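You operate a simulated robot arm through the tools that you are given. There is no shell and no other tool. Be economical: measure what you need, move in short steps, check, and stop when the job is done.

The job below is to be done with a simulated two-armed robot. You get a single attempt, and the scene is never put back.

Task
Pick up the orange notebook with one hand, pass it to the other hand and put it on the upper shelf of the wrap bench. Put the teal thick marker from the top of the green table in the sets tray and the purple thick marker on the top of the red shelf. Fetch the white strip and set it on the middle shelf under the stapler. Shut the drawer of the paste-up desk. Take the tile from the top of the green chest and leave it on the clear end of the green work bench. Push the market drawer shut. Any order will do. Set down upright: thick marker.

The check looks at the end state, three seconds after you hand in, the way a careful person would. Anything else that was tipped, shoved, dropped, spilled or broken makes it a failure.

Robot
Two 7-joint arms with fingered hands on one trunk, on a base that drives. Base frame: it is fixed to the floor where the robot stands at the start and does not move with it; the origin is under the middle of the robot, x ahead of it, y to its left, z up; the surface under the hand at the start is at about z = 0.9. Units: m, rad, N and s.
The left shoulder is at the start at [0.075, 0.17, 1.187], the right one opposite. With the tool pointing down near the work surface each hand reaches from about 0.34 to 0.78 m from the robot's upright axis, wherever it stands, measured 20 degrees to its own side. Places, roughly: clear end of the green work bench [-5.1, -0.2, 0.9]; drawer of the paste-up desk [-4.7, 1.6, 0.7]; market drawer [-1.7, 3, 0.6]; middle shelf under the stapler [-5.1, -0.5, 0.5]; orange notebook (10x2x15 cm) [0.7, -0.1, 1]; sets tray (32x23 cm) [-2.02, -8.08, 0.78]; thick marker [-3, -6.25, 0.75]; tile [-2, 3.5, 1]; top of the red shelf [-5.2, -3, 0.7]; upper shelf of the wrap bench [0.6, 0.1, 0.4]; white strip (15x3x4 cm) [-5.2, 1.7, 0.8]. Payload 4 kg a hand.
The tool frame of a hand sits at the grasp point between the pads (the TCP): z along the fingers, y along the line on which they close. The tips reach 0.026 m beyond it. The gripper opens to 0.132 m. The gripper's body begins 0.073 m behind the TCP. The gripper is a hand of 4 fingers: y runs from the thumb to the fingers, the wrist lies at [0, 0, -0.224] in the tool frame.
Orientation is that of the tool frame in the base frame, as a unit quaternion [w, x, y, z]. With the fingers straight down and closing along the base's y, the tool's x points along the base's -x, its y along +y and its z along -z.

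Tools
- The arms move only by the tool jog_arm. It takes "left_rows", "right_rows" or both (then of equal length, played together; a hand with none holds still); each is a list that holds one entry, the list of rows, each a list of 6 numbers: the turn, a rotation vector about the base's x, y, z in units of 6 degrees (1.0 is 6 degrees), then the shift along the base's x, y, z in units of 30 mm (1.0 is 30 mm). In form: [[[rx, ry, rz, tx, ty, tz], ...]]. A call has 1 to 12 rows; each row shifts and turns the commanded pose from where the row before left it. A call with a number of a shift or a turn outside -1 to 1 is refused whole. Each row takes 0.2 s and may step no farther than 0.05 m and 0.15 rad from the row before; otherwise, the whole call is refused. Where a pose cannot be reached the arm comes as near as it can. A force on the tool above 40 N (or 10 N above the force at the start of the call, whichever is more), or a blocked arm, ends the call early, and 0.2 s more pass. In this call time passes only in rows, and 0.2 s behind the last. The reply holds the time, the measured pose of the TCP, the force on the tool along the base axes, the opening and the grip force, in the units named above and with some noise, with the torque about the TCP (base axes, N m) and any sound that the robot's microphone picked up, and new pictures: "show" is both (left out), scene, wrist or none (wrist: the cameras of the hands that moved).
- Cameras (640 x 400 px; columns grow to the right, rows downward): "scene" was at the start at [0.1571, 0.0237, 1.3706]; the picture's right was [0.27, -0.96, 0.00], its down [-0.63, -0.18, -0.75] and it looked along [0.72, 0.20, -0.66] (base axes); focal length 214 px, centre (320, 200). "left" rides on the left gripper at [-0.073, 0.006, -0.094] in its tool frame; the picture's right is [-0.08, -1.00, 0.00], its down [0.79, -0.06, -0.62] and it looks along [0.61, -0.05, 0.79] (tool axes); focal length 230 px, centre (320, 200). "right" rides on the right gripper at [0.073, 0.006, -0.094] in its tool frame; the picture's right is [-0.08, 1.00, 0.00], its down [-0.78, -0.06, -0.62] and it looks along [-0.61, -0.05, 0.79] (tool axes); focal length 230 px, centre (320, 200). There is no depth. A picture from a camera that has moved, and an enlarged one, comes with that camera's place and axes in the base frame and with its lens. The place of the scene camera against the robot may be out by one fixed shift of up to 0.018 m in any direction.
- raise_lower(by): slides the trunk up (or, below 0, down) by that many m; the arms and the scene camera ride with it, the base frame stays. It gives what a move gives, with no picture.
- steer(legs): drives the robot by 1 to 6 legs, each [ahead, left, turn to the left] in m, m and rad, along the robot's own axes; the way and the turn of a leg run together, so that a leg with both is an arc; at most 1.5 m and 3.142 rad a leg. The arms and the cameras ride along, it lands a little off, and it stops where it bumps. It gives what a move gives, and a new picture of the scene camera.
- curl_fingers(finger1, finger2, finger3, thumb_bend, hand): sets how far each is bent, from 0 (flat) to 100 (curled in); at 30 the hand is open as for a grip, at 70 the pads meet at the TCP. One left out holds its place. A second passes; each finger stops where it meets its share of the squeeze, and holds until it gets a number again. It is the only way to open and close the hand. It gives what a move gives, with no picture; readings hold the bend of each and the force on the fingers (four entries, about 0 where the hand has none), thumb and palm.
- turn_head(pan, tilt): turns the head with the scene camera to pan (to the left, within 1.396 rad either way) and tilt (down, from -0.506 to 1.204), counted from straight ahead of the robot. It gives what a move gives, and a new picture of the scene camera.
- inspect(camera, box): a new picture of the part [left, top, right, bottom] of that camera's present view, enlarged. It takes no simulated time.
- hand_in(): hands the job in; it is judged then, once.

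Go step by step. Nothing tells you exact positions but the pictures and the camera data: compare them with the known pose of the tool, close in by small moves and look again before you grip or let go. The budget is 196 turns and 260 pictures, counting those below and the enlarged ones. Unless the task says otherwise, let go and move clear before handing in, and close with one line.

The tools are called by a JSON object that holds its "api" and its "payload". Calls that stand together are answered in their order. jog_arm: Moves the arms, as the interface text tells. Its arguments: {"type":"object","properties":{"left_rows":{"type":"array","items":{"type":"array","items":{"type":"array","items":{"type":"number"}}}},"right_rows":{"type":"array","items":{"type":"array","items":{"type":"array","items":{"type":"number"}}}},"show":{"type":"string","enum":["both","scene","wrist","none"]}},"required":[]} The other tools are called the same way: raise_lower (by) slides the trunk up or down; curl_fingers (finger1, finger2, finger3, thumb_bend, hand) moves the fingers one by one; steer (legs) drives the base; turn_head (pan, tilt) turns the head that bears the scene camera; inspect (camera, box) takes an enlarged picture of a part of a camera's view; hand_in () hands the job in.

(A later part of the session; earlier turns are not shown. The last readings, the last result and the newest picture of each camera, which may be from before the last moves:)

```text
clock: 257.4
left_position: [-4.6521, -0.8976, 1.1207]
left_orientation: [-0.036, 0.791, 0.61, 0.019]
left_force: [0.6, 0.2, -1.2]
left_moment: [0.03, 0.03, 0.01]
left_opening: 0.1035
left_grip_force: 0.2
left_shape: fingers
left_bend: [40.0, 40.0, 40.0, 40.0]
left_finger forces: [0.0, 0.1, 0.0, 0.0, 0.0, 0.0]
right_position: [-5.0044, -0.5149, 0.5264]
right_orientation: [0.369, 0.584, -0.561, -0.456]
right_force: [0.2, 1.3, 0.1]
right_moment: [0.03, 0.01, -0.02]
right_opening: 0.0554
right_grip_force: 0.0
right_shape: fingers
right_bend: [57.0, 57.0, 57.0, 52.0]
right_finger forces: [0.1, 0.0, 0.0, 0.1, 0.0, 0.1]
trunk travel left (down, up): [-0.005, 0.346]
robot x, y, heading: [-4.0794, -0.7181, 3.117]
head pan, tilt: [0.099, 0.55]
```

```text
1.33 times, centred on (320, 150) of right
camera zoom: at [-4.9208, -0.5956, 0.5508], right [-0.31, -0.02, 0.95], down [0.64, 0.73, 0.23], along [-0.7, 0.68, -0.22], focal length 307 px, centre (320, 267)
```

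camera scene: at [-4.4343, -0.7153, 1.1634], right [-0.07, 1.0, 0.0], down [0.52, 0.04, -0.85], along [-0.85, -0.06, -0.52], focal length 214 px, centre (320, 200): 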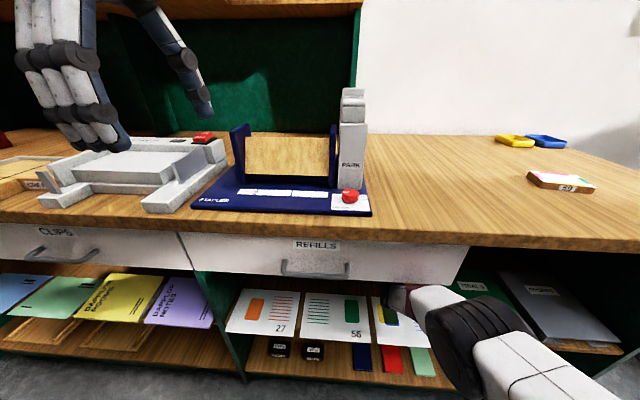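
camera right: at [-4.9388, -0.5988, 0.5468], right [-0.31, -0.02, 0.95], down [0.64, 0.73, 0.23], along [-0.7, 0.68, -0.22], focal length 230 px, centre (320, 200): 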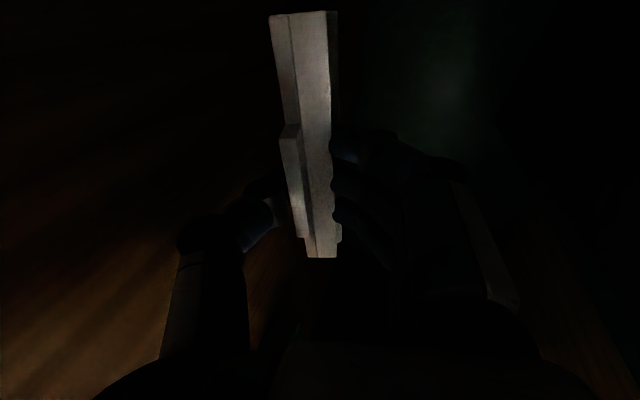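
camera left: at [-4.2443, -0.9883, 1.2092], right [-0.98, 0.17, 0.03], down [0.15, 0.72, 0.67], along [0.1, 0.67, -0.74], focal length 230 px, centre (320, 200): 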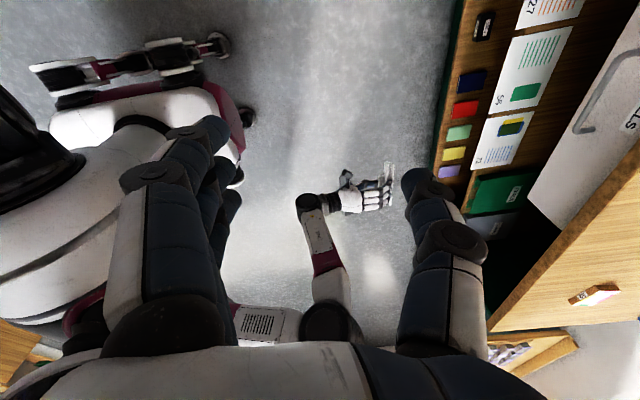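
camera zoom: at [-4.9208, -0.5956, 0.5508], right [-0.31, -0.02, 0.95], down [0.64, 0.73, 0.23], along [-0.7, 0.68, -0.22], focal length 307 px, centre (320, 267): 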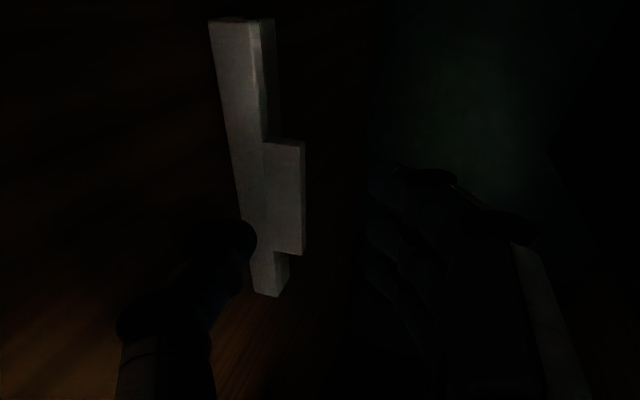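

The strip has settled on the shelf, tab upward. I'll raise the hand, then back straight out.

{"api": "jog_arm", "payload": {"right_rows": [[[0, 0, 0, 0.5, 0, 0.3], [0, 0, 0, 0.5, 0, 0.7], [0, 0, 0, 0.5, 0, 0.8]]], "show": "wrist"}}

{"api": "steer", "payload": {"legs": [[-0.45, 0, 0]]}}

{"api": "inspect", "payload": {"camera": "scene", "box": [240, 180, 460, 300]}}

```text
clock: 258.2
left_position: [-4.6522, -0.8984, 1.1218]
left_orientation: [-0.036, 0.791, 0.61, 0.018]
left_force: [0.4, 0.2, 0.1]
left_moment: [-0.03, -0.01, 0.03]
left_opening: 0.1032
left_grip_force: 0.0
left_shape: fingers
left_bend: [40.0, 40.0, 40.0, 40.0]
left_finger forces: [0.0, 0.0, 0.0, 0.0, 0.1, 0.0]
right_position: [-4.96, -0.5139, 0.5798]
right_orientation: [0.37, 0.584, -0.561, -0.456]
right_force: [0.4, -0.2, -0.5]
right_moment: [0.01, -0.02, 0.01]
right_opening: 0.0556
right_grip_force: 0.1
right_shape: fingers
right_bend: [57.0, 57.0, 57.0, 52.0]
right_finger forces: [0.1, 0.1, 0.0, 0.0, 0.0, 0.1]
trunk travel left (down, up): [-0.005, 0.346]
robot x, y, heading: [-4.0786, -0.715, 3.117]
head pan, tilt: [0.099, 0.55]
camera right: at [-4.8747, -0.5956, 0.6052], right [-0.31, -0.02, 0.95], down [0.64, 0.74, 0.23], along [-0.7, 0.68, -0.22], focal length 230 px, centre (320, 200)
```

right: 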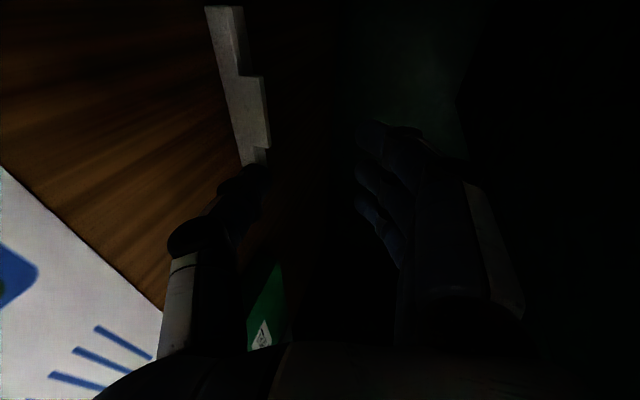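

```text
clock: 260.9
left_position: [-4.2024, -0.9106, 1.1207]
left_orientation: [-0.036, 0.791, 0.611, 0.018]
left_force: [0.3, 0.5, -0.4]
left_moment: [-0.01, 0.04, -0.02]
left_opening: 0.1032
left_grip_force: 0.1
left_shape: fingers
left_bend: [40.0, 40.0, 40.0, 40.0]
left_finger forces: [0.0, 0.1, 0.0, 0.0, 0.0, 0.1]
right_position: [-4.512, -0.5297, 0.5795]
right_orientation: [0.371, 0.585, -0.56, -0.455]
right_force: [-0.5, 0.6, -0.5]
right_moment: [-0.01, -0.01, -0.02]
right_opening: 0.0556
right_grip_force: 0.1
right_shape: fingers
right_bend: [57.0, 57.0, 57.0, 52.0]
right_finger forces: [0.0, 0.1, 0.0, 0.0, 0.1, 0.0]
trunk travel left (down, up): [-0.005, 0.346]
robot x, y, heading: [-3.631, -0.7304, 3.123]
head pan, tilt: [0.099, 0.55]
camera scene: at [-3.985, -0.7282, 1.1631], right [-0.08, 1.0, 0.0], down [0.52, 0.04, -0.85], along [-0.85, -0.07, -0.52], focal length 214 px, centre (320, 200)
```

scene: 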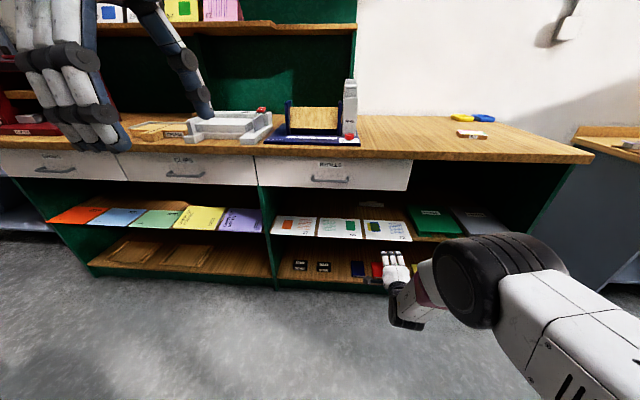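

```text
2.91 times, centred on (350, 240) of scene
camera zoom: at [-3.985, -0.7282, 1.1631], right [-0.08, 1.0, 0.0], down [0.52, 0.04, -0.85], along [-0.85, -0.07, -0.52], focal length 624 px, centre (233, 84)
```

zoom: 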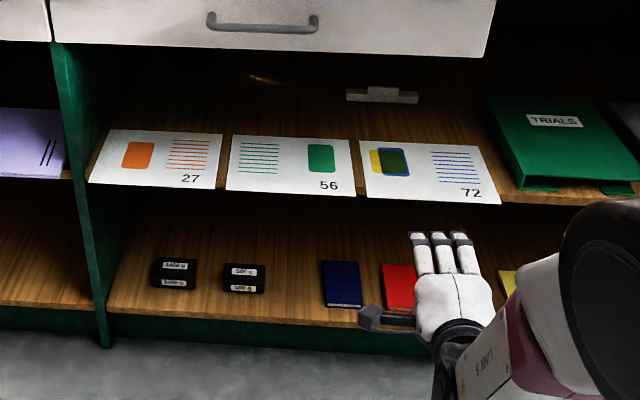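

The strip stands neatly on the middle shelf behind the sheets. Next: the markers. I'll raise the trunk, fold the right arm and turn to face south.

{"api": "raise_lower", "payload": {"by": 0.195}}

{"api": "jog_arm", "payload": {"right_rows": [[[0, -1, 0, 1, 0, 1], [0, -1, 0, 1, 0, 1], [0, -1, 0, 1, 0, 1], [0, -1, 0, 1, 0, 1], [0, -1, 0, 1, 0, 1], [0, -1, 0, 1, 0, 1], [0, -1, 0, 0.8, 0, 1], [0, -1, 0, 0.8, 0, 1], [0, -1, 0, 0.8, 0, 1], [0, -1, 0, 0.8, 0, 1], [0, -1, 0, 0.8, 0, 1], [0, -1, 0, 0.8, 0, 1]]], "show": "none"}}

{"api": "steer", "payload": {"legs": [[-0.2, 0, 0], [0, 0, 1.585]]}}

{"api": "turn_head", "payload": {"pan": 0.0, "tilt": 0.35}}

```text
clock: 263.1
left_position: [-4.2023, -0.9117, 1.3146]
left_orientation: [-0.036, 0.79, 0.612, 0.018]
left_force: [0.3, 0.3, -0.4]
left_moment: [-0.03, 0.01, -0.02]
left_opening: 0.1032
left_grip_force: 0.1
left_shape: fingers
left_bend: [40.0, 40.0, 40.0, 40.0]
left_finger forces: [0.0, 0.0, 0.1, 0.0, 0.0, 0.0]
right_position: [-4.5264, -0.5288, 0.9019]
right_orientation: [0.412, 0.548, -0.529, -0.5]
right_force: [-0.1, -0.9, -0.4]
right_moment: [-0.03, 0.01, -0.03]
right_opening: 0.0557
right_grip_force: 0.0
right_shape: fingers
right_bend: [57.0, 57.0, 57.0, 52.0]
right_finger forces: [0.1, 0.0, 0.1, 0.0, 0.0, 0.0]
trunk travel left (down, up): [-0.2, 0.151]
robot x, y, heading: [-3.6261, -0.7287, 3.123]
head pan, tilt: [0.099, 0.55]
```

```text
clock: 265.7
left_position: [-4.2017, -0.9127, 1.3159]
left_orientation: [-0.036, 0.79, 0.611, 0.018]
left_force: [0.2, 0.6, -0.1]
left_moment: [-0.04, 0.02, 0.02]
left_opening: 0.1033
left_grip_force: 0.1
left_shape: fingers
left_bend: [40.0, 40.0, 40.0, 40.0]
left_finger forces: [0.0, 0.1, 0.0, 0.0, 0.0, 0.0]
right_position: [-4.2017, -0.5288, 1.2618]
right_orientation: [0.024, 0.738, -0.669, -0.082]
right_force: [-0.5, -0.9, 0.3]
right_moment: [0.02, 0.04, 0.0]
right_opening: 0.0558
right_grip_force: 0.1
right_shape: fingers
right_bend: [57.0, 57.0, 57.0, 52.0]
right_finger forces: [0.0, 0.0, 0.1, 0.0, 0.0, 0.0]
trunk travel left (down, up): [-0.2, 0.151]
robot x, y, heading: [-3.6302, -0.7279, 3.117]
head pan, tilt: [0.099, 0.55]
```

```text
clock: 271.2
left_position: [-3.2301, -1.2992, 1.3161]
left_orientation: [-0.038, 0.111, 0.993, -0.014]
left_force: [0.6, 0.0, 0.2]
left_moment: [-0.01, -0.03, 0.02]
left_opening: 0.103
left_grip_force: 0.0
left_shape: fingers
left_bend: [40.0, 40.0, 40.0, 40.0]
left_finger forces: [0.1, 0.0, 0.1, 0.0, 0.0, 0.1]
right_position: [-3.6135, -1.3093, 1.2632]
right_orientation: [0.075, 0.994, 0.062, -0.04]
right_force: [-1.0, 0.0, -0.7]
right_moment: [0.01, 0.0, -0.01]
right_opening: 0.0559
right_grip_force: 0.0
right_shape: fingers
right_bend: [57.0, 57.0, 57.0, 52.0]
right_finger forces: [0.0, 0.0, 0.1, 0.0, 0.1, 0.1]
trunk travel left (down, up): [-0.2, 0.151]
robot x, y, heading: [-3.4312, -0.7321, -1.561]
head pan, tilt: [0.099, 0.55]
camera scene: at [-3.4199, -0.8965, 1.3853], right [-0.99, -0.11, 0.0], down [-0.06, 0.52, -0.85], along [0.09, -0.85, -0.52], focal length 214 px, centre (320, 200)
```

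scene: 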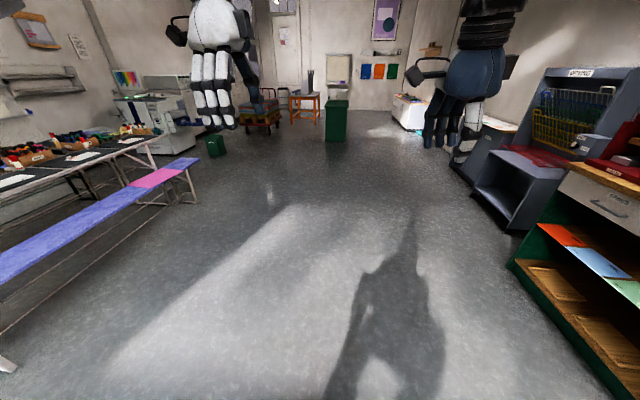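

```text
clock: 271.9
left_position: [-3.2296, -1.2995, 1.3148]
left_orientation: [-0.038, 0.112, 0.993, -0.013]
left_force: [-0.6, 0.5, 0.8]
left_moment: [-0.04, 0.02, 0.01]
left_opening: 0.1033
left_grip_force: 0.1
left_shape: fingers
left_bend: [40.0, 40.0, 40.0, 40.0]
left_finger forces: [0.0, 0.1, 0.1, 0.0, 0.1, 0.0]
right_position: [-3.6132, -1.3098, 1.2634]
right_orientation: [0.076, 0.994, 0.063, -0.041]
right_force: [-1.1, -0.5, -0.7]
right_moment: [-0.02, 0.0, 0.01]
right_opening: 0.0561
right_grip_force: 0.0
right_shape: fingers
right_bend: [57.0, 57.0, 57.0, 52.0]
right_finger forces: [0.1, 0.0, 0.0, 0.1, 0.0, 0.1]
trunk travel left (down, up): [-0.2, 0.151]
robot x, y, heading: [-3.4289, -0.7333, -1.565]
head pan, tilt: [0.0, 0.351]
camera scene: at [-3.4289, -0.9004, 1.4035], right [-1.0, -0.01, 0.0], down [0.0, 0.34, -0.94], along [0.01, -0.94, -0.34], focal length 214 px, centre (320, 200)
```

scene: 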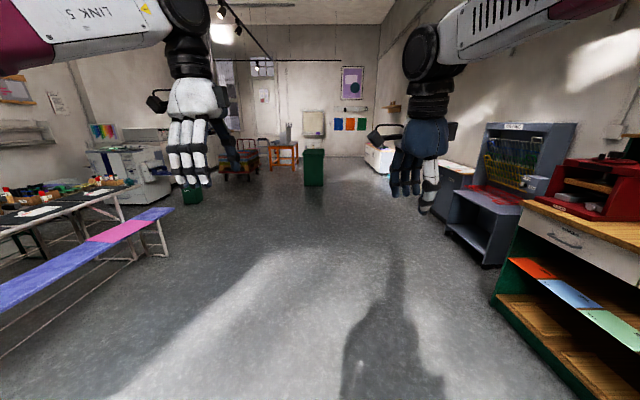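

I can see the green box table at the far south (≈−3.1, −6.3) and the orange table beyond. The floor is clear, so I'll drive there.

{"api": "steer", "payload": {"legs": [[1.5, 0, 0], [1.5, 0, 0], [1.5, 0.1, 0]]}}

{"api": "turn_head", "payload": {"pan": 0.0, "tilt": 0.55}}

```text
refused: leg 3 is longer than a leg can be; nothing moved
```

```text
clock: 272.6
left_position: [-3.2306, -1.299, 1.3155]
left_orientation: [-0.039, 0.111, 0.993, -0.013]
left_force: [-0.5, 0.5, -0.4]
left_moment: [0.0, 0.01, -0.03]
left_opening: 0.1031
left_grip_force: 0.1
left_shape: fingers
left_bend: [40.0, 40.0, 40.0, 40.0]
left_finger forces: [0.0, 0.0, 0.0, 0.0, 0.1, 0.1]
right_position: [-3.6131, -1.3096, 1.2629]
right_orientation: [0.076, 0.994, 0.063, -0.04]
right_force: [-0.4, -0.5, 0.0]
right_moment: [0.0, 0.04, 0.0]
right_opening: 0.0555
right_grip_force: 0.1
right_shape: fingers
right_bend: [57.0, 57.0, 57.0, 52.0]
right_finger forces: [0.1, 0.0, 0.0, 0.1, 0.0, 0.1]
trunk travel left (down, up): [-0.2, 0.151]
robot x, y, heading: [-3.4309, -0.7316, -1.563]
head pan, tilt: [0.0, 0.55]
camera scene: at [-3.429, -0.897, 1.3854], right [-1.0, -0.01, 0.0], down [0.0, 0.52, -0.85], along [0.01, -0.85, -0.52], focal length 214 px, centre (320, 200)
```

scene: 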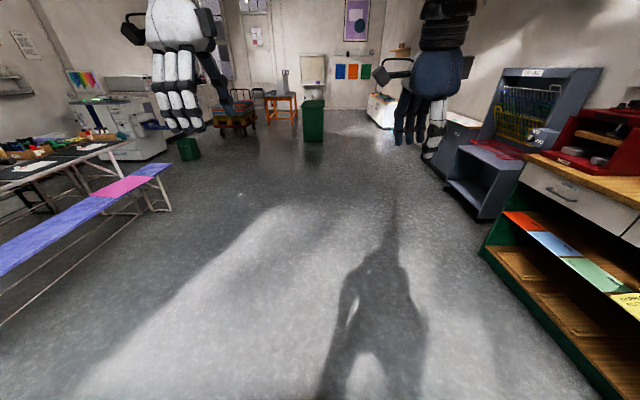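

{"api": "steer", "payload": {"legs": [[1.5, 0, 0], [1.5, 0, 0], [1.4, 0.1, 0]]}}

```text
clock: 293.7
left_position: [-3.135, -5.7134, 1.3155]
left_orientation: [-0.039, 0.119, 0.992, -0.013]
left_force: [0.2, 0.3, 0.4]
left_moment: [0.03, 0.01, 0.01]
left_opening: 0.1032
left_grip_force: 0.1
left_shape: fingers
left_bend: [40.0, 40.0, 40.0, 40.0]
left_finger forces: [0.0, 0.0, 0.0, 0.0, 0.0, 0.0]
right_position: [-3.5201, -5.7169, 1.2624]
right_orientation: [0.075, 0.995, 0.054, -0.041]
right_force: [0.8, 0.7, -0.1]
right_moment: [-0.02, 0.0, 0.02]
right_opening: 0.0557
right_grip_force: 0.0
right_shape: fingers
right_bend: [57.0, 57.0, 57.0, 52.0]
right_finger forces: [0.0, 0.0, 0.0, 0.1, 0.1, 0.1]
trunk travel left (down, up): [-0.2, 0.151]
robot x, y, heading: [-3.3261, -5.1414, -1.578]
head pan, tilt: [0.0, 0.55]
camera scene: at [-3.3282, -5.308, 1.3853], right [-1.0, 0.01, 0.0], down [0.0, 0.52, -0.85], along [-0.01, -0.85, -0.52], focal length 214 px, centre (320, 200)
```

scene: 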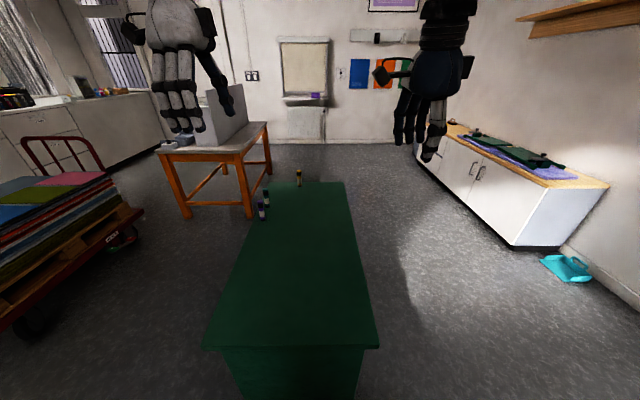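

{"api": "inspect", "payload": {"camera": "scene", "box": [220, 140, 360, 240]}}

{"api": "inspect", "payload": {"camera": "scene", "box": [130, 70, 290, 170]}}

```text
4.00 times, centred on (290, 190) of scene
camera zoom: at [-3.3282, -5.308, 1.3853], right [-1.0, 0.01, 0.0], down [0.0, 0.52, -0.85], along [-0.01, -0.85, -0.52], focal length 858 px, centre (440, 240)
```

zoom: 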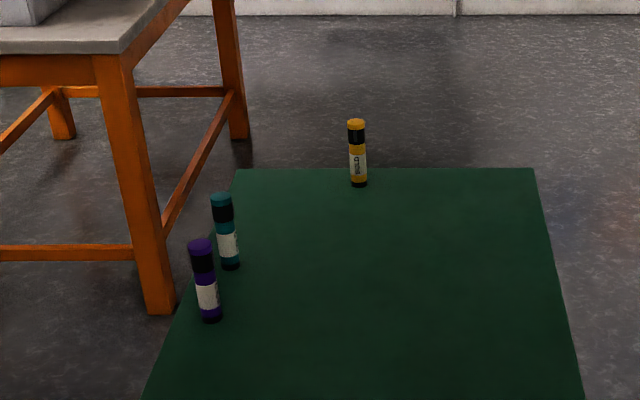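

```text
4.00 times, centred on (210, 120) of scene
camera zoom: at [-3.3282, -5.308, 1.3853], right [-1.0, 0.01, 0.0], down [0.0, 0.52, -0.85], along [-0.01, -0.85, -0.52], focal length 858 px, centre (760, 520)
```

zoom: 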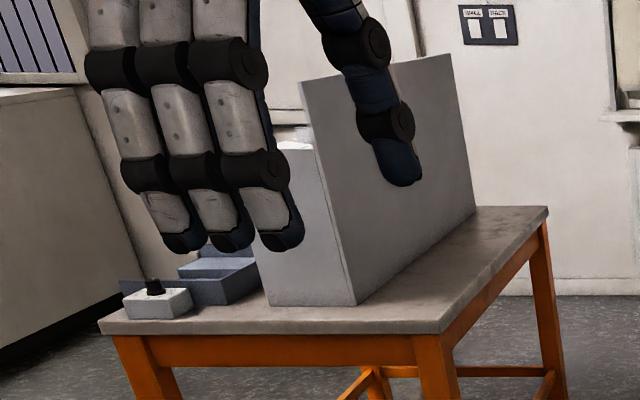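

Three upright markers stand at the east edge of the green table: purple ≈(−3.03, −6.23), teal ≈(−3.03, −6.35), and yellow farther on. I'll go round through the gap on the east side and face west.

{"api": "steer", "payload": {"legs": [[0, 0.85, 0], [0.6, 0, 0]]}}

```text
clock: 304.6
left_position: [-2.302, -6.3285, 1.3156]
left_orientation: [-0.039, 0.125, 0.991, -0.013]
left_force: [-0.5, -0.1, -0.6]
left_moment: [-0.01, 0.0, 0.0]
left_opening: 0.1034
left_grip_force: 0.1
left_shape: fingers
left_bend: [40.0, 40.0, 40.0, 40.0]
left_finger forces: [0.0, 0.0, 0.0, 0.0, 0.1, 0.0]
right_position: [-2.6848, -6.3291, 1.2627]
right_orientation: [0.076, 0.995, 0.051, -0.042]
right_force: [0.0, -0.3, 0.5]
right_moment: [0.05, 0.0, -0.01]
right_opening: 0.0559
right_grip_force: 0.2
right_shape: fingers
right_bend: [57.0, 57.0, 57.0, 52.0]
right_finger forces: [0.0, 0.1, 0.0, 0.1, 0.0, 0.0]
trunk travel left (down, up): [-0.2, 0.151]
robot x, y, heading: [-2.4904, -5.7572, -1.587]
head pan, tilt: [0.0, 0.55]
camera scene: at [-2.4902, -5.9217, 1.3853], right [-1.0, 0.02, 0.0], down [0.01, 0.52, -0.85], along [-0.02, -0.85, -0.52], focal length 214 px, centre (320, 200)
```

scene: 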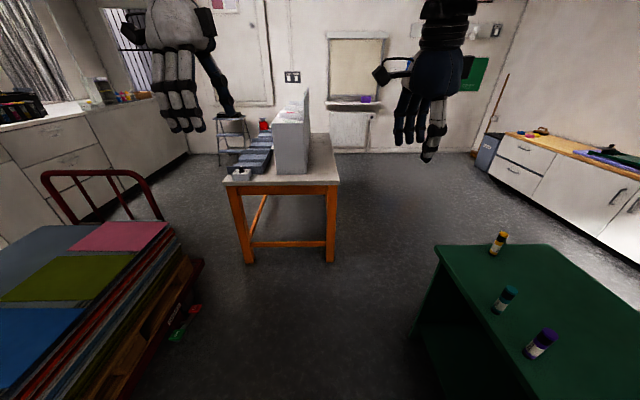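

Now the geometry is clear: table top z≈0.74, purple ≈(−3.056, −6.18), teal ≈(−3.05, −6.30). I'll move alongside and turn to face west.

{"api": "steer", "payload": {"legs": [[0.47, 0, 0], [0, 0, -1.555]]}}

{"api": "turn_head", "payload": {"pan": 0.0, "tilt": 0.8}}

```text
clock: 311.1
left_position: [-3.063, -6.4255, 1.3163]
left_orientation: [-0.036, 0.781, 0.623, 0.018]
left_force: [-0.2, 0.7, 0.3]
left_moment: [0.02, -0.02, 0.0]
left_opening: 0.1035
left_grip_force: 0.0
left_shape: fingers
left_bend: [40.0, 40.0, 40.0, 40.0]
left_finger forces: [0.0, 0.0, 0.1, 0.1, 0.0, 0.1]
right_position: [-3.0732, -6.0427, 1.2625]
right_orientation: [0.025, 0.747, -0.659, -0.082]
right_force: [0.1, -0.2, 0.2]
right_moment: [0.0, 0.02, -0.02]
right_opening: 0.0557
right_grip_force: 0.1
right_shape: fingers
right_bend: [57.0, 57.0, 57.0, 52.0]
right_finger forces: [0.0, 0.0, 0.0, 0.1, 0.0, 0.0]
trunk travel left (down, up): [-0.2, 0.151]
robot x, y, heading: [-2.4969, -6.2269, -3.137]
head pan, tilt: [0.0, 0.55]
camera scene: at [-2.6619, -6.2258, 1.3853], right [-0.01, 1.0, 0.0], down [0.52, 0.0, -0.85], along [-0.85, -0.01, -0.52], focal length 214 px, centre (320, 200)
```

scene: 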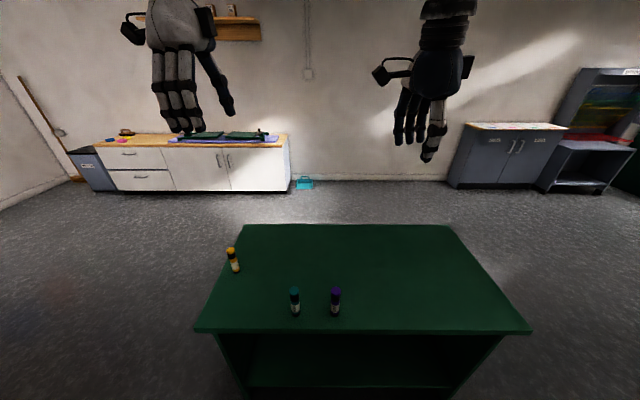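

```text
clock: 311.9
left_position: [-3.0637, -6.4248, 1.3157]
left_orientation: [-0.036, 0.781, 0.623, 0.018]
left_force: [0.1, 0.1, 0.6]
left_moment: [-0.03, -0.01, -0.02]
left_opening: 0.1033
left_grip_force: 0.1
left_shape: fingers
left_bend: [40.0, 40.0, 40.0, 40.0]
left_finger forces: [0.0, 0.0, 0.1, 0.0, 0.0, 0.0]
right_position: [-3.0731, -6.0429, 1.262]
right_orientation: [0.024, 0.747, -0.659, -0.082]
right_force: [0.4, 0.8, 0.6]
right_moment: [0.03, -0.02, 0.03]
right_opening: 0.0559
right_grip_force: 0.1
right_shape: fingers
right_bend: [57.0, 57.0, 57.0, 52.0]
right_finger forces: [0.0, 0.0, 0.1, 0.0, 0.0, 0.0]
trunk travel left (down, up): [-0.2, 0.151]
robot x, y, heading: [-2.4969, -6.2267, -3.137]
head pan, tilt: [0.0, 0.799]
camera scene: at [-2.6527, -6.2259, 1.364], right [-0.01, 1.0, 0.0], down [0.72, 0.0, -0.7], along [-0.7, 0.0, -0.72], focal length 214 px, centre (320, 200)
```

scene: 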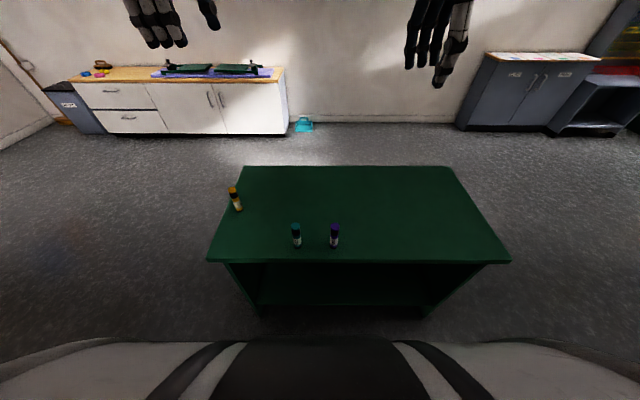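

Teal is at (−3.047, −6.303), purple at (−3.044, −6.179). Left hand goes above teal first.

{"api": "jog_arm", "payload": {"left_rows": [[[0.4, 0, 0, 0.1, 0.8, -1], [0.35, 0, 0, 0.1, 0.8, -1], [0, 0, 0, 0.1, 0.8, -1], [0, 0, 0, 0.1, 0.8, -1], [0, 0, 0, 0.1, 0.8, -1], [0, 0, 0, 0, 0.1, -1], [0, 0, 0, 0, 0, -1], [0, 0, 0, 0, 0, -1], [0, 0, 0, 0, 0, -1], [0, 0, 0, 0, 0, -1], [0, 0, 0, 0, 0, -1], [0, 0, 0, 0, 0, -1]]], "show": "both"}}

```text
clock: 314.5
left_position: [-3.0482, -6.3018, 0.9564]
left_orientation: [-0.068, 0.779, 0.622, 0.043]
left_force: [-0.6, 0.2, 0.2]
left_moment: [0.04, -0.01, 0.05]
left_opening: 0.103
left_grip_force: 0.1
left_shape: fingers
left_bend: [40.0, 40.0, 40.0, 40.0]
left_finger forces: [0.0, 0.0, 0.0, 0.1, 0.0, 0.0]
right_position: [-3.0729, -6.0417, 1.2622]
right_orientation: [0.024, 0.747, -0.659, -0.082]
right_force: [0.6, 0.1, 0.2]
right_moment: [-0.03, 0.0, 0.0]
right_opening: 0.056
right_grip_force: 0.0
right_shape: fingers
right_bend: [57.0, 57.0, 57.0, 52.0]
right_finger forces: [0.0, 0.0, 0.0, 0.0, 0.0, 0.1]
trunk travel left (down, up): [-0.2, 0.151]
robot x, y, heading: [-2.4952, -6.2213, -3.138]
head pan, tilt: [0.0, 0.799]
camera scene: at [-2.6532, -6.2259, 1.3638], right [-0.01, 1.0, 0.0], down [0.72, 0.0, -0.7], along [-0.7, 0.0, -0.72], focal length 214 px, centre (320, 200)
camera left: at [-3.0591, -6.3888, 1.0376], right [-0.99, 0.14, 0.04], down [0.13, 0.67, 0.73], along [0.08, 0.73, -0.68], focal length 230 px, centre (320, 200)
```

scene: 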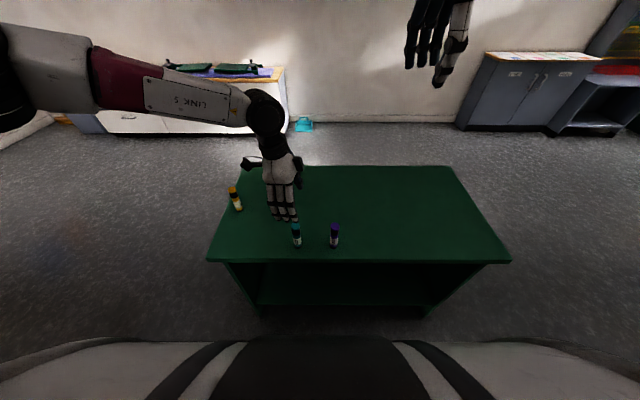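
left: 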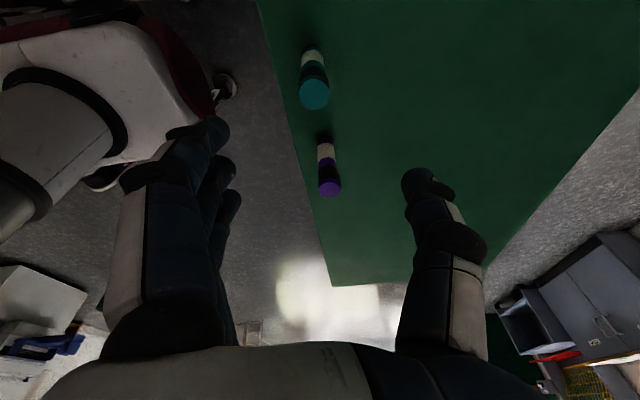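

I tilted the wrong way; correcting to vertical and lowering halfway.

{"api": "jog_arm", "payload": {"left_rows": [[[-0.8, 0, 0, 0, 0, 0], [-0.7, 0, 0, 0, 0, 0], [0, 0, 0, 0, 0, -1], [0, 0, 0, 0, 0, -0.6]]], "show": "wrist"}}

```text
clock: 315.5
left_position: [-3.047, -6.3022, 0.9084]
left_orientation: [-0.005, 0.782, 0.623, -0.006]
left_force: [0.3, 0.5, 0.1]
left_moment: [0.0, 0.0, 0.0]
left_opening: 0.1033
left_grip_force: 0.0
left_shape: fingers
left_bend: [40.0, 40.0, 40.0, 40.0]
left_finger forces: [0.1, 0.0, 0.0, 0.0, 0.0, 0.1]
right_position: [-3.0727, -6.042, 1.2625]
right_orientation: [0.024, 0.747, -0.659, -0.083]
right_force: [-0.2, -0.3, -0.2]
right_moment: [-0.01, -0.03, -0.02]
right_opening: 0.0559
right_grip_force: 0.0
right_shape: fingers
right_bend: [57.0, 57.0, 57.0, 52.0]
right_finger forces: [0.0, 0.1, 0.0, 0.0, 0.1, 0.0]
trunk travel left (down, up): [-0.2, 0.151]
robot x, y, heading: [-2.4982, -6.2284, -3.137]
head pan, tilt: [0.0, 0.799]
camera left: at [-3.0579, -6.3748, 1.0025], right [-0.99, 0.15, 0.02], down [0.13, 0.78, 0.62], along [0.08, 0.61, -0.79], focal length 230 px, centre (320, 200)
```

left: 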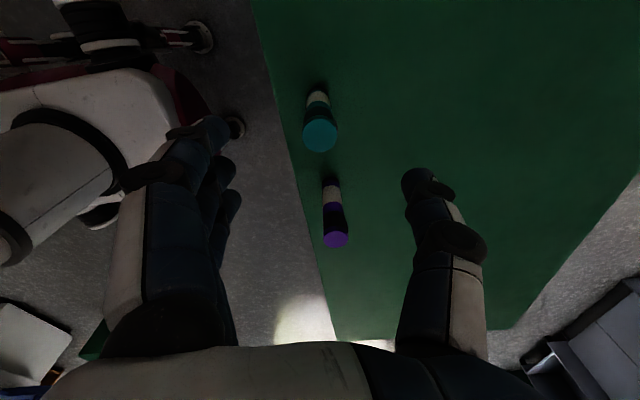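

Aligned over teal. Descend and grip.

{"api": "jog_arm", "payload": {"left_rows": [[[0, 0, 0, 0, -0.1, -1], [0, 0, 0, 0, -0.1, -1], [0, 0, 0, 0, 0, -1], [0, 0, 0, 0, 0, -0.5]]], "show": "wrist"}}

```text
clock: 316.5
left_position: [-3.0482, -6.3097, 0.8027]
left_orientation: [-0.005, 0.782, 0.623, -0.007]
left_force: [0.7, 0.1, 0.4]
left_moment: [0.01, -0.02, 0.01]
left_opening: 0.1032
left_grip_force: 0.1
left_shape: fingers
left_bend: [40.0, 40.0, 40.0, 40.0]
left_finger forces: [0.1, 0.0, 0.0, 0.1, 0.0, 0.1]
right_position: [-3.0726, -6.0428, 1.2625]
right_orientation: [0.024, 0.747, -0.659, -0.083]
right_force: [0.7, -0.1, 0.6]
right_moment: [0.05, 0.0, 0.0]
right_opening: 0.0558
right_grip_force: 0.1
right_shape: fingers
right_bend: [57.0, 57.0, 57.0, 52.0]
right_finger forces: [0.0, 0.0, 0.0, 0.1, 0.0, 0.0]
trunk travel left (down, up): [-0.2, 0.151]
robot x, y, heading: [-2.4922, -6.2262, -3.133]
head pan, tilt: [0.0, 0.799]
camera left: at [-3.0583, -6.3818, 0.8976], right [-0.99, 0.15, 0.02], down [0.13, 0.78, 0.62], along [0.08, 0.61, -0.79], focal length 230 px, centre (320, 200)
```

left: 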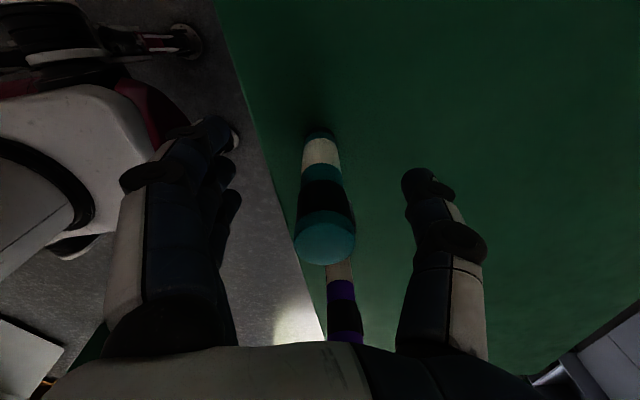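

{"api": "jog_arm", "payload": {"left_rows": [[[0, 0, 0, 0, 0, -0.5]]], "show": "none"}}

{"api": "curl_fingers", "payload": {"hand": "left", "finger1": 76, "finger2": 76, "finger3": 76, "thumb_bend": 76}}

{"api": "jog_arm", "payload": {"left_rows": [[[0, 0, 0, 0, 0, 0.5], [0, 0, 0, 0, 0, 1], [0, 0, 0, 0, 0, 1], [0, 0, 0, 0, 0, 1], [0, 0, 0, 0, 0, 1], [0, 0, 0, 0, 0, 1]]], "show": "both"}}

```text
clock: 316.9
left_position: [-3.0488, -6.3082, 0.7868]
left_orientation: [-0.005, 0.782, 0.623, -0.007]
left_force: [-0.1, 0.4, -0.4]
left_moment: [0.0, 0.0, 0.0]
left_opening: 0.1034
left_grip_force: 0.1
left_shape: fingers
left_bend: [40.0, 40.0, 40.0, 40.0]
left_finger forces: [0.1, 0.0, 0.0, 0.0, 0.0, 0.0]
right_position: [-3.074, -6.0426, 1.2615]
right_orientation: [0.024, 0.747, -0.659, -0.083]
right_force: [0.5, 0.4, -0.1]
right_moment: [-0.02, -0.03, -0.01]
right_opening: 0.0558
right_grip_force: 0.0
right_shape: fingers
right_bend: [57.0, 57.0, 57.0, 52.0]
right_finger forces: [0.0, 0.0, 0.1, 0.0, 0.0, 0.0]
trunk travel left (down, up): [-0.2, 0.151]
robot x, y, heading: [-2.4923, -6.2301, -3.136]
head pan, tilt: [0.0, 0.799]
```

```text
clock: 317.9
left_position: [-3.0489, -6.3092, 0.7878]
left_orientation: [-0.006, 0.782, 0.623, -0.007]
left_force: [0.1, 0.1, 0.1]
left_moment: [0.01, 0.01, -0.03]
left_opening: 0.0128
left_grip_force: 13.6
left_shape: fingers
left_bend: [76.0, 64.0, 74.0, 68.0]
left_finger forces: [0.1, 9.1, 5.0, 0.0, 13.6, 0.0]
right_position: [-3.0731, -6.0423, 1.262]
right_orientation: [0.025, 0.747, -0.659, -0.082]
right_force: [0.0, 0.6, 0.4]
right_moment: [-0.01, 0.01, -0.04]
right_opening: 0.0559
right_grip_force: 0.2
right_shape: fingers
right_bend: [57.0, 57.0, 57.0, 52.0]
right_finger forces: [0.0, 0.0, 0.0, 0.0, 0.0, 0.0]
trunk travel left (down, up): [-0.2, 0.151]
robot x, y, heading: [-2.497, -6.2282, -3.132]
head pan, tilt: [0.0, 0.799]
```

```text
clock: 319.3
left_position: [-3.0475, -6.3082, 0.9542]
left_orientation: [-0.005, 0.783, 0.622, -0.007]
left_force: [0.1, -0.5, -0.3]
left_moment: [0.03, 0.02, 0.04]
left_opening: 0.0126
left_grip_force: 14.2
left_shape: fingers
left_bend: [76.0, 64.0, 75.0, 68.0]
left_finger forces: [0.0, 9.0, 5.0, 0.1, 13.7, 0.0]
right_position: [-3.0734, -6.0426, 1.2625]
right_orientation: [0.026, 0.747, -0.659, -0.083]
right_force: [0.4, 0.1, 0.4]
right_moment: [-0.01, 0.04, -0.01]
right_opening: 0.0558
right_grip_force: 0.0
right_shape: fingers
right_bend: [57.0, 57.0, 57.0, 52.0]
right_finger forces: [0.0, 0.1, 0.1, 0.1, 0.1, 0.0]
trunk travel left (down, up): [-0.2, 0.151]
robot x, y, heading: [-2.4985, -6.2257, -3.134]
head pan, tilt: [0.0, 0.799]
camera scene: at [-2.6522, -6.2258, 1.364], right [-0.01, 1.0, 0.0], down [0.72, 0.0, -0.7], along [-0.7, 0.0, -0.72], focal length 214 px, centre (320, 200)
camera left: at [-3.0574, -6.3802, 1.0488], right [-0.99, 0.15, 0.02], down [0.13, 0.78, 0.62], along [0.08, 0.61, -0.79], focal length 230 px, centre (320, 200)
```

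scene: 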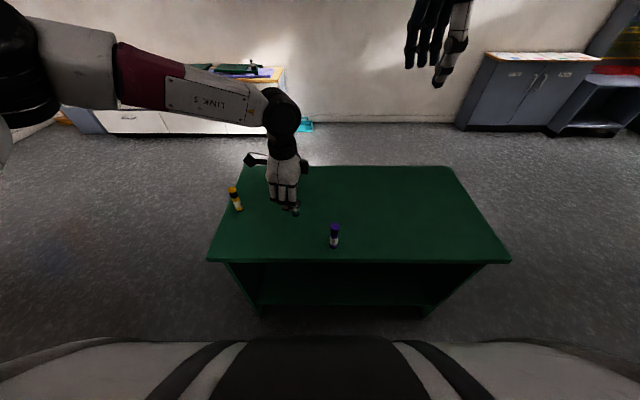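
left: 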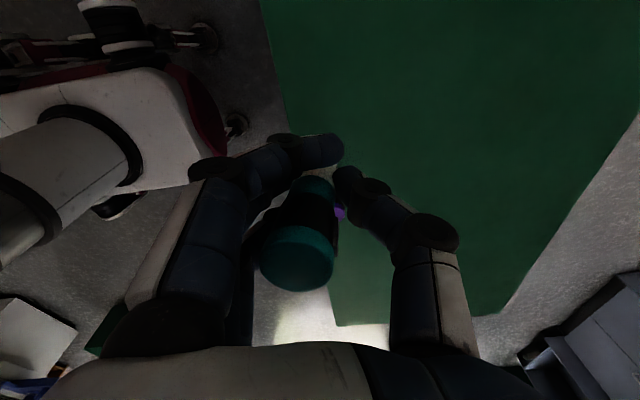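

{"api": "inspect", "payload": {"camera": "left", "box": [200, 100, 440, 320]}}

{"api": "inspect", "payload": {"camera": "scene", "box": [240, 140, 360, 260]}}

```text
1.82 times, centred on (320, 210) of left
camera zoom: at [-3.0574, -6.3802, 1.0488], right [-0.99, 0.15, 0.02], down [0.13, 0.78, 0.62], along [0.08, 0.61, -0.79], focal length 418 px, centre (320, 182)
```

zoom: 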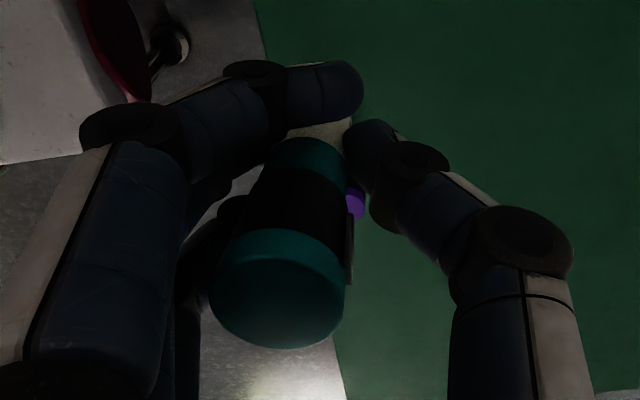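

```text
3.33 times, centred on (300, 200) of scene
camera zoom: at [-2.6522, -6.2258, 1.364], right [-0.01, 1.0, 0.0], down [0.72, 0.0, -0.7], along [-0.7, 0.0, -0.72], focal length 715 px, centre (387, 200)
```

zoom: 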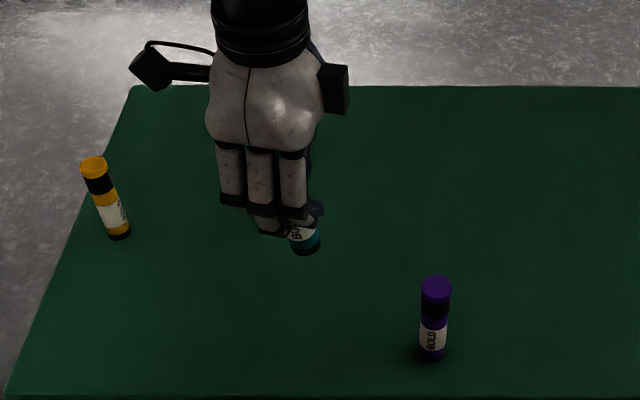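

The teal marker tilted in the grip because the hand was ~1 cm off-centre. I'll set it back down with a little pressure to right it, and regrip centred.

{"api": "jog_arm", "payload": {"left_rows": [[[0, 0, 0, 0, 0, -1], [0, 0, 0, 0, 0, -1], [0, 0, 0, 0, 0, -1], [0, 0, 0, 0, 0, -1], [0, 0, 0, 0, 0, -1], [0, 0, 0, 0, 0, -0.3], [0, 0, 0, 0, 0, -0.3]]], "show": "both"}}

```text
clock: 320.9
left_position: [-3.0487, -6.3072, 0.7858]
left_orientation: [-0.007, 0.782, 0.623, -0.007]
left_force: [-0.7, -0.2, 8.2]
left_moment: [0.02, 0.0, 0.01]
left_opening: 0.0122
left_grip_force: 16.2
left_shape: fingers
left_bend: [76.0, 64.0, 75.0, 68.0]
left_finger forces: [0.1, 9.2, 6.4, 0.1, 16.0, 0.0]
right_position: [-3.0727, -6.0431, 1.2629]
right_orientation: [0.025, 0.747, -0.659, -0.083]
right_force: [0.1, 0.1, 0.5]
right_moment: [0.02, 0.02, -0.01]
right_opening: 0.0559
right_grip_force: 0.0
right_shape: fingers
right_bend: [57.0, 57.0, 57.0, 52.0]
right_finger forces: [0.0, 0.0, 0.0, 0.1, 0.0, 0.0]
trunk travel left (down, up): [-0.2, 0.151]
robot x, y, heading: [-2.4976, -6.2219, -3.137]
head pan, tilt: [0.0, 0.799]
camera scene: at [-2.6518, -6.2257, 1.3643], right [-0.01, 1.0, 0.0], down [0.72, 0.0, -0.7], along [-0.7, 0.0, -0.72], focal length 214 px, centre (320, 200)
camera left: at [-3.0585, -6.381, 0.8809], right [-0.99, 0.15, 0.02], down [0.13, 0.78, 0.62], along [0.08, 0.61, -0.79], focal length 230 px, centre (320, 200)
```

scene: 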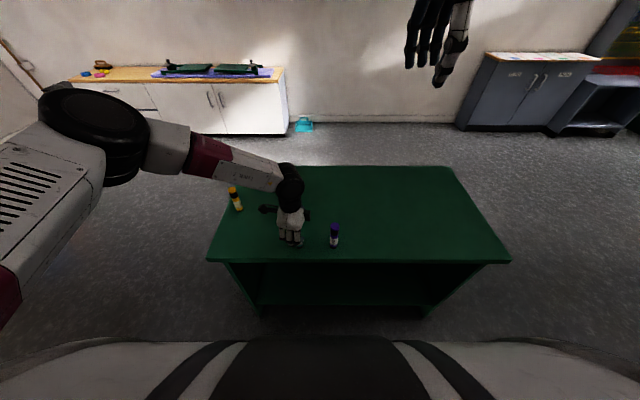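
left: 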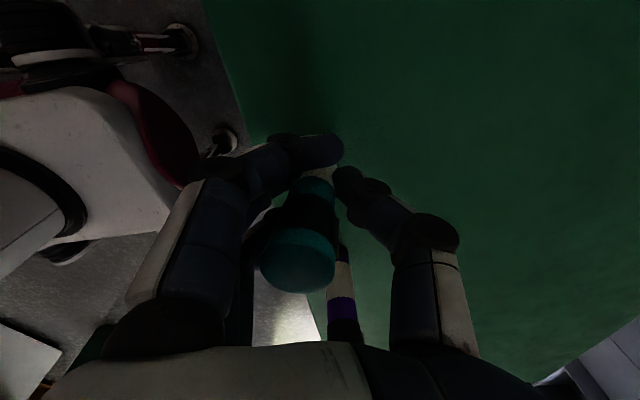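

{"api": "curl_fingers", "payload": {"hand": "left", "finger1": 50, "finger2": 50, "finger3": 50, "thumb_bend": 50}}

{"api": "inspect", "payload": {"camera": "left", "box": [160, 80, 480, 330]}}

```text
clock: 321.9
left_position: [-3.0471, -6.3078, 0.7845]
left_orientation: [-0.006, 0.782, 0.623, -0.006]
left_force: [0.4, 0.5, -0.2]
left_moment: [0.01, 0.0, -0.01]
left_opening: 0.0701
left_grip_force: 0.0
left_shape: fingers
left_bend: [50.0, 50.0, 50.0, 50.0]
left_finger forces: [0.0, 0.1, 0.0, 0.0, 0.0, 0.0]
right_position: [-3.073, -6.0428, 1.262]
right_orientation: [0.024, 0.747, -0.659, -0.083]
right_force: [0.5, 0.5, -0.3]
right_moment: [0.01, -0.01, -0.02]
right_opening: 0.0559
right_grip_force: 0.0
right_shape: fingers
right_bend: [57.0, 57.0, 57.0, 52.0]
right_finger forces: [0.0, 0.0, 0.0, 0.1, 0.0, 0.0]
trunk travel left (down, up): [-0.2, 0.151]
robot x, y, heading: [-2.4967, -6.228, -3.138]
head pan, tilt: [0.0, 0.799]
```

```text
1.60 times, centred on (320, 205) of left
camera zoom: at [-3.0585, -6.3815, 0.8796], right [-0.99, 0.15, 0.02], down [0.13, 0.78, 0.62], along [0.08, 0.61, -0.79], focal length 368 px, centre (320, 192)
```

zoom: 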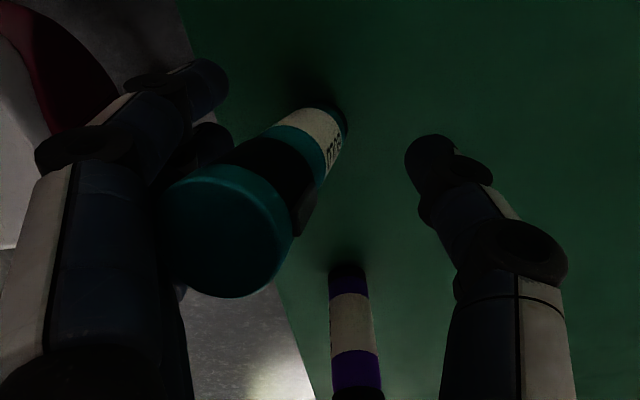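

The marker is leaning on the fingers. I'll nudge the hand (−x, +y) to push it upright against its base friction, watching.

{"api": "jog_arm", "payload": {"left_rows": [[[0, 0, 0, -0.15, 0.2, 0], [0, 0, 0, -0.15, 0.2, 0], [0, 0, 0, -0.1, 0.1, 0]]], "show": "wrist"}}

{"api": "inspect", "payload": {"camera": "left", "box": [160, 80, 480, 330]}}

```text
clock: 322.7
left_position: [-3.0602, -6.2926, 0.7849]
left_orientation: [-0.005, 0.782, 0.623, -0.008]
left_force: [0.7, -0.4, -0.6]
left_moment: [0.0, 0.03, -0.01]
left_opening: 0.0698
left_grip_force: 0.0
left_shape: fingers
left_bend: [50.0, 50.0, 50.0, 50.0]
left_finger forces: [0.1, 0.1, 0.1, 0.0, 0.0, 0.0]
right_position: [-3.0735, -6.0423, 1.262]
right_orientation: [0.025, 0.747, -0.659, -0.083]
right_force: [0.9, -0.4, -0.1]
right_moment: [0.01, 0.01, 0.0]
right_opening: 0.0562
right_grip_force: 0.0
right_shape: fingers
right_bend: [57.0, 57.0, 57.0, 52.0]
right_finger forces: [0.0, 0.0, 0.0, 0.0, 0.0, 0.0]
trunk travel left (down, up): [-0.2, 0.151]
robot x, y, heading: [-2.4954, -6.2249, -3.134]
head pan, tilt: [0.0, 0.799]
camera left: at [-3.0707, -6.3662, 0.8797], right [-0.99, 0.15, 0.02], down [0.13, 0.78, 0.62], along [0.08, 0.61, -0.79], focal length 230 px, centre (320, 200)
```

left: 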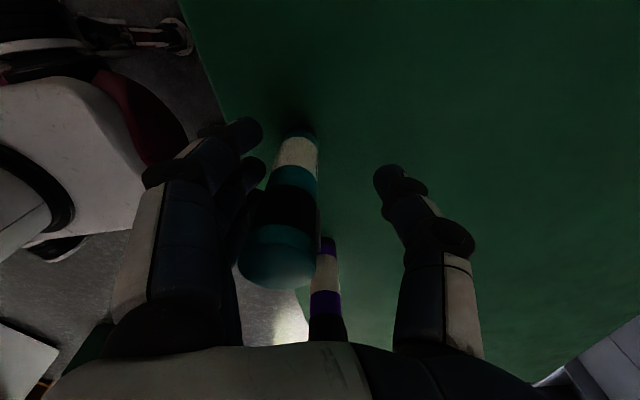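

```text
1.60 times, centred on (320, 205) of left
camera zoom: at [-3.0707, -6.3662, 0.8797], right [-0.99, 0.15, 0.02], down [0.13, 0.78, 0.62], along [0.08, 0.61, -0.79], focal length 368 px, centre (320, 192)
```

zoom: 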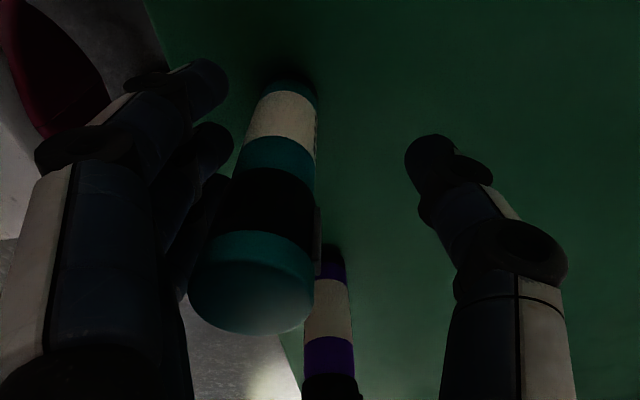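

It's nearly upright again. I'll re-centre the hand on it and close in two gentle stages.

{"api": "jog_arm", "payload": {"left_rows": [[[0, 0, 0, 0.2, -0.08, 0], [0, 0, 0, 0.2, -0.08, 0]]], "show": "none"}}

{"api": "inspect", "payload": {"camera": "left", "box": [160, 80, 480, 330]}}

{"api": "inspect", "payload": {"camera": "scene", "box": [240, 180, 360, 280]}}

```text
clock: 323.3
left_position: [-3.0482, -6.298, 0.7843]
left_orientation: [-0.006, 0.782, 0.623, -0.007]
left_force: [-0.1, -0.5, 0.5]
left_moment: [0.0, -0.02, -0.01]
left_opening: 0.0699
left_grip_force: 0.0
left_shape: fingers
left_bend: [50.0, 50.0, 50.0, 50.0]
left_finger forces: [0.0, 0.0, 0.1, 0.0, 0.0, 0.0]
right_position: [-3.0732, -6.0424, 1.2628]
right_orientation: [0.024, 0.747, -0.659, -0.083]
right_force: [1.1, 0.0, -1.6]
right_moment: [-0.02, 0.01, 0.02]
right_opening: 0.0559
right_grip_force: 0.0
right_shape: fingers
right_bend: [57.0, 57.0, 57.0, 52.0]
right_finger forces: [0.1, 0.0, 0.0, 0.0, 0.0, 0.1]
trunk travel left (down, up): [-0.2, 0.151]
robot x, y, heading: [-2.4974, -6.2255, -3.133]
head pan, tilt: [0.0, 0.799]
```

```text
1.60 times, centred on (320, 205) of left
camera zoom: at [-3.0585, -6.371, 0.8794], right [-0.99, 0.15, 0.02], down [0.13, 0.78, 0.62], along [0.08, 0.61, -0.79], focal length 368 px, centre (320, 192)
```

zoom: 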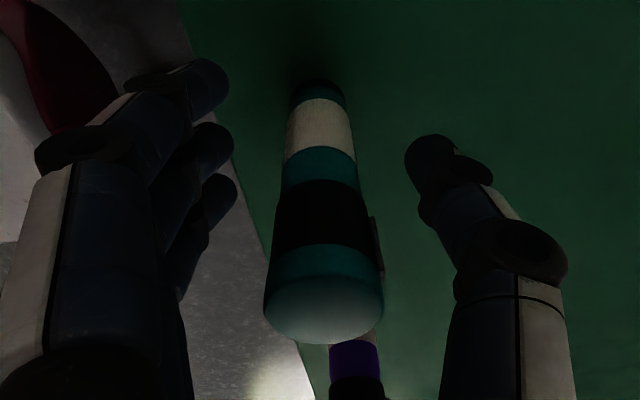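

```text
4.00 times, centred on (300, 230) of scene
camera zoom: at [-2.6527, -6.2259, 1.3639], right [-0.01, 1.0, 0.0], down [0.72, 0.0, -0.7], along [-0.7, 0.0, -0.72], focal length 858 px, centre (400, 80)
```

zoom: 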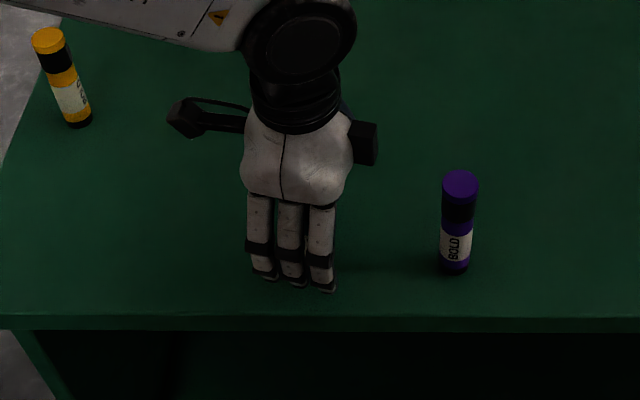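

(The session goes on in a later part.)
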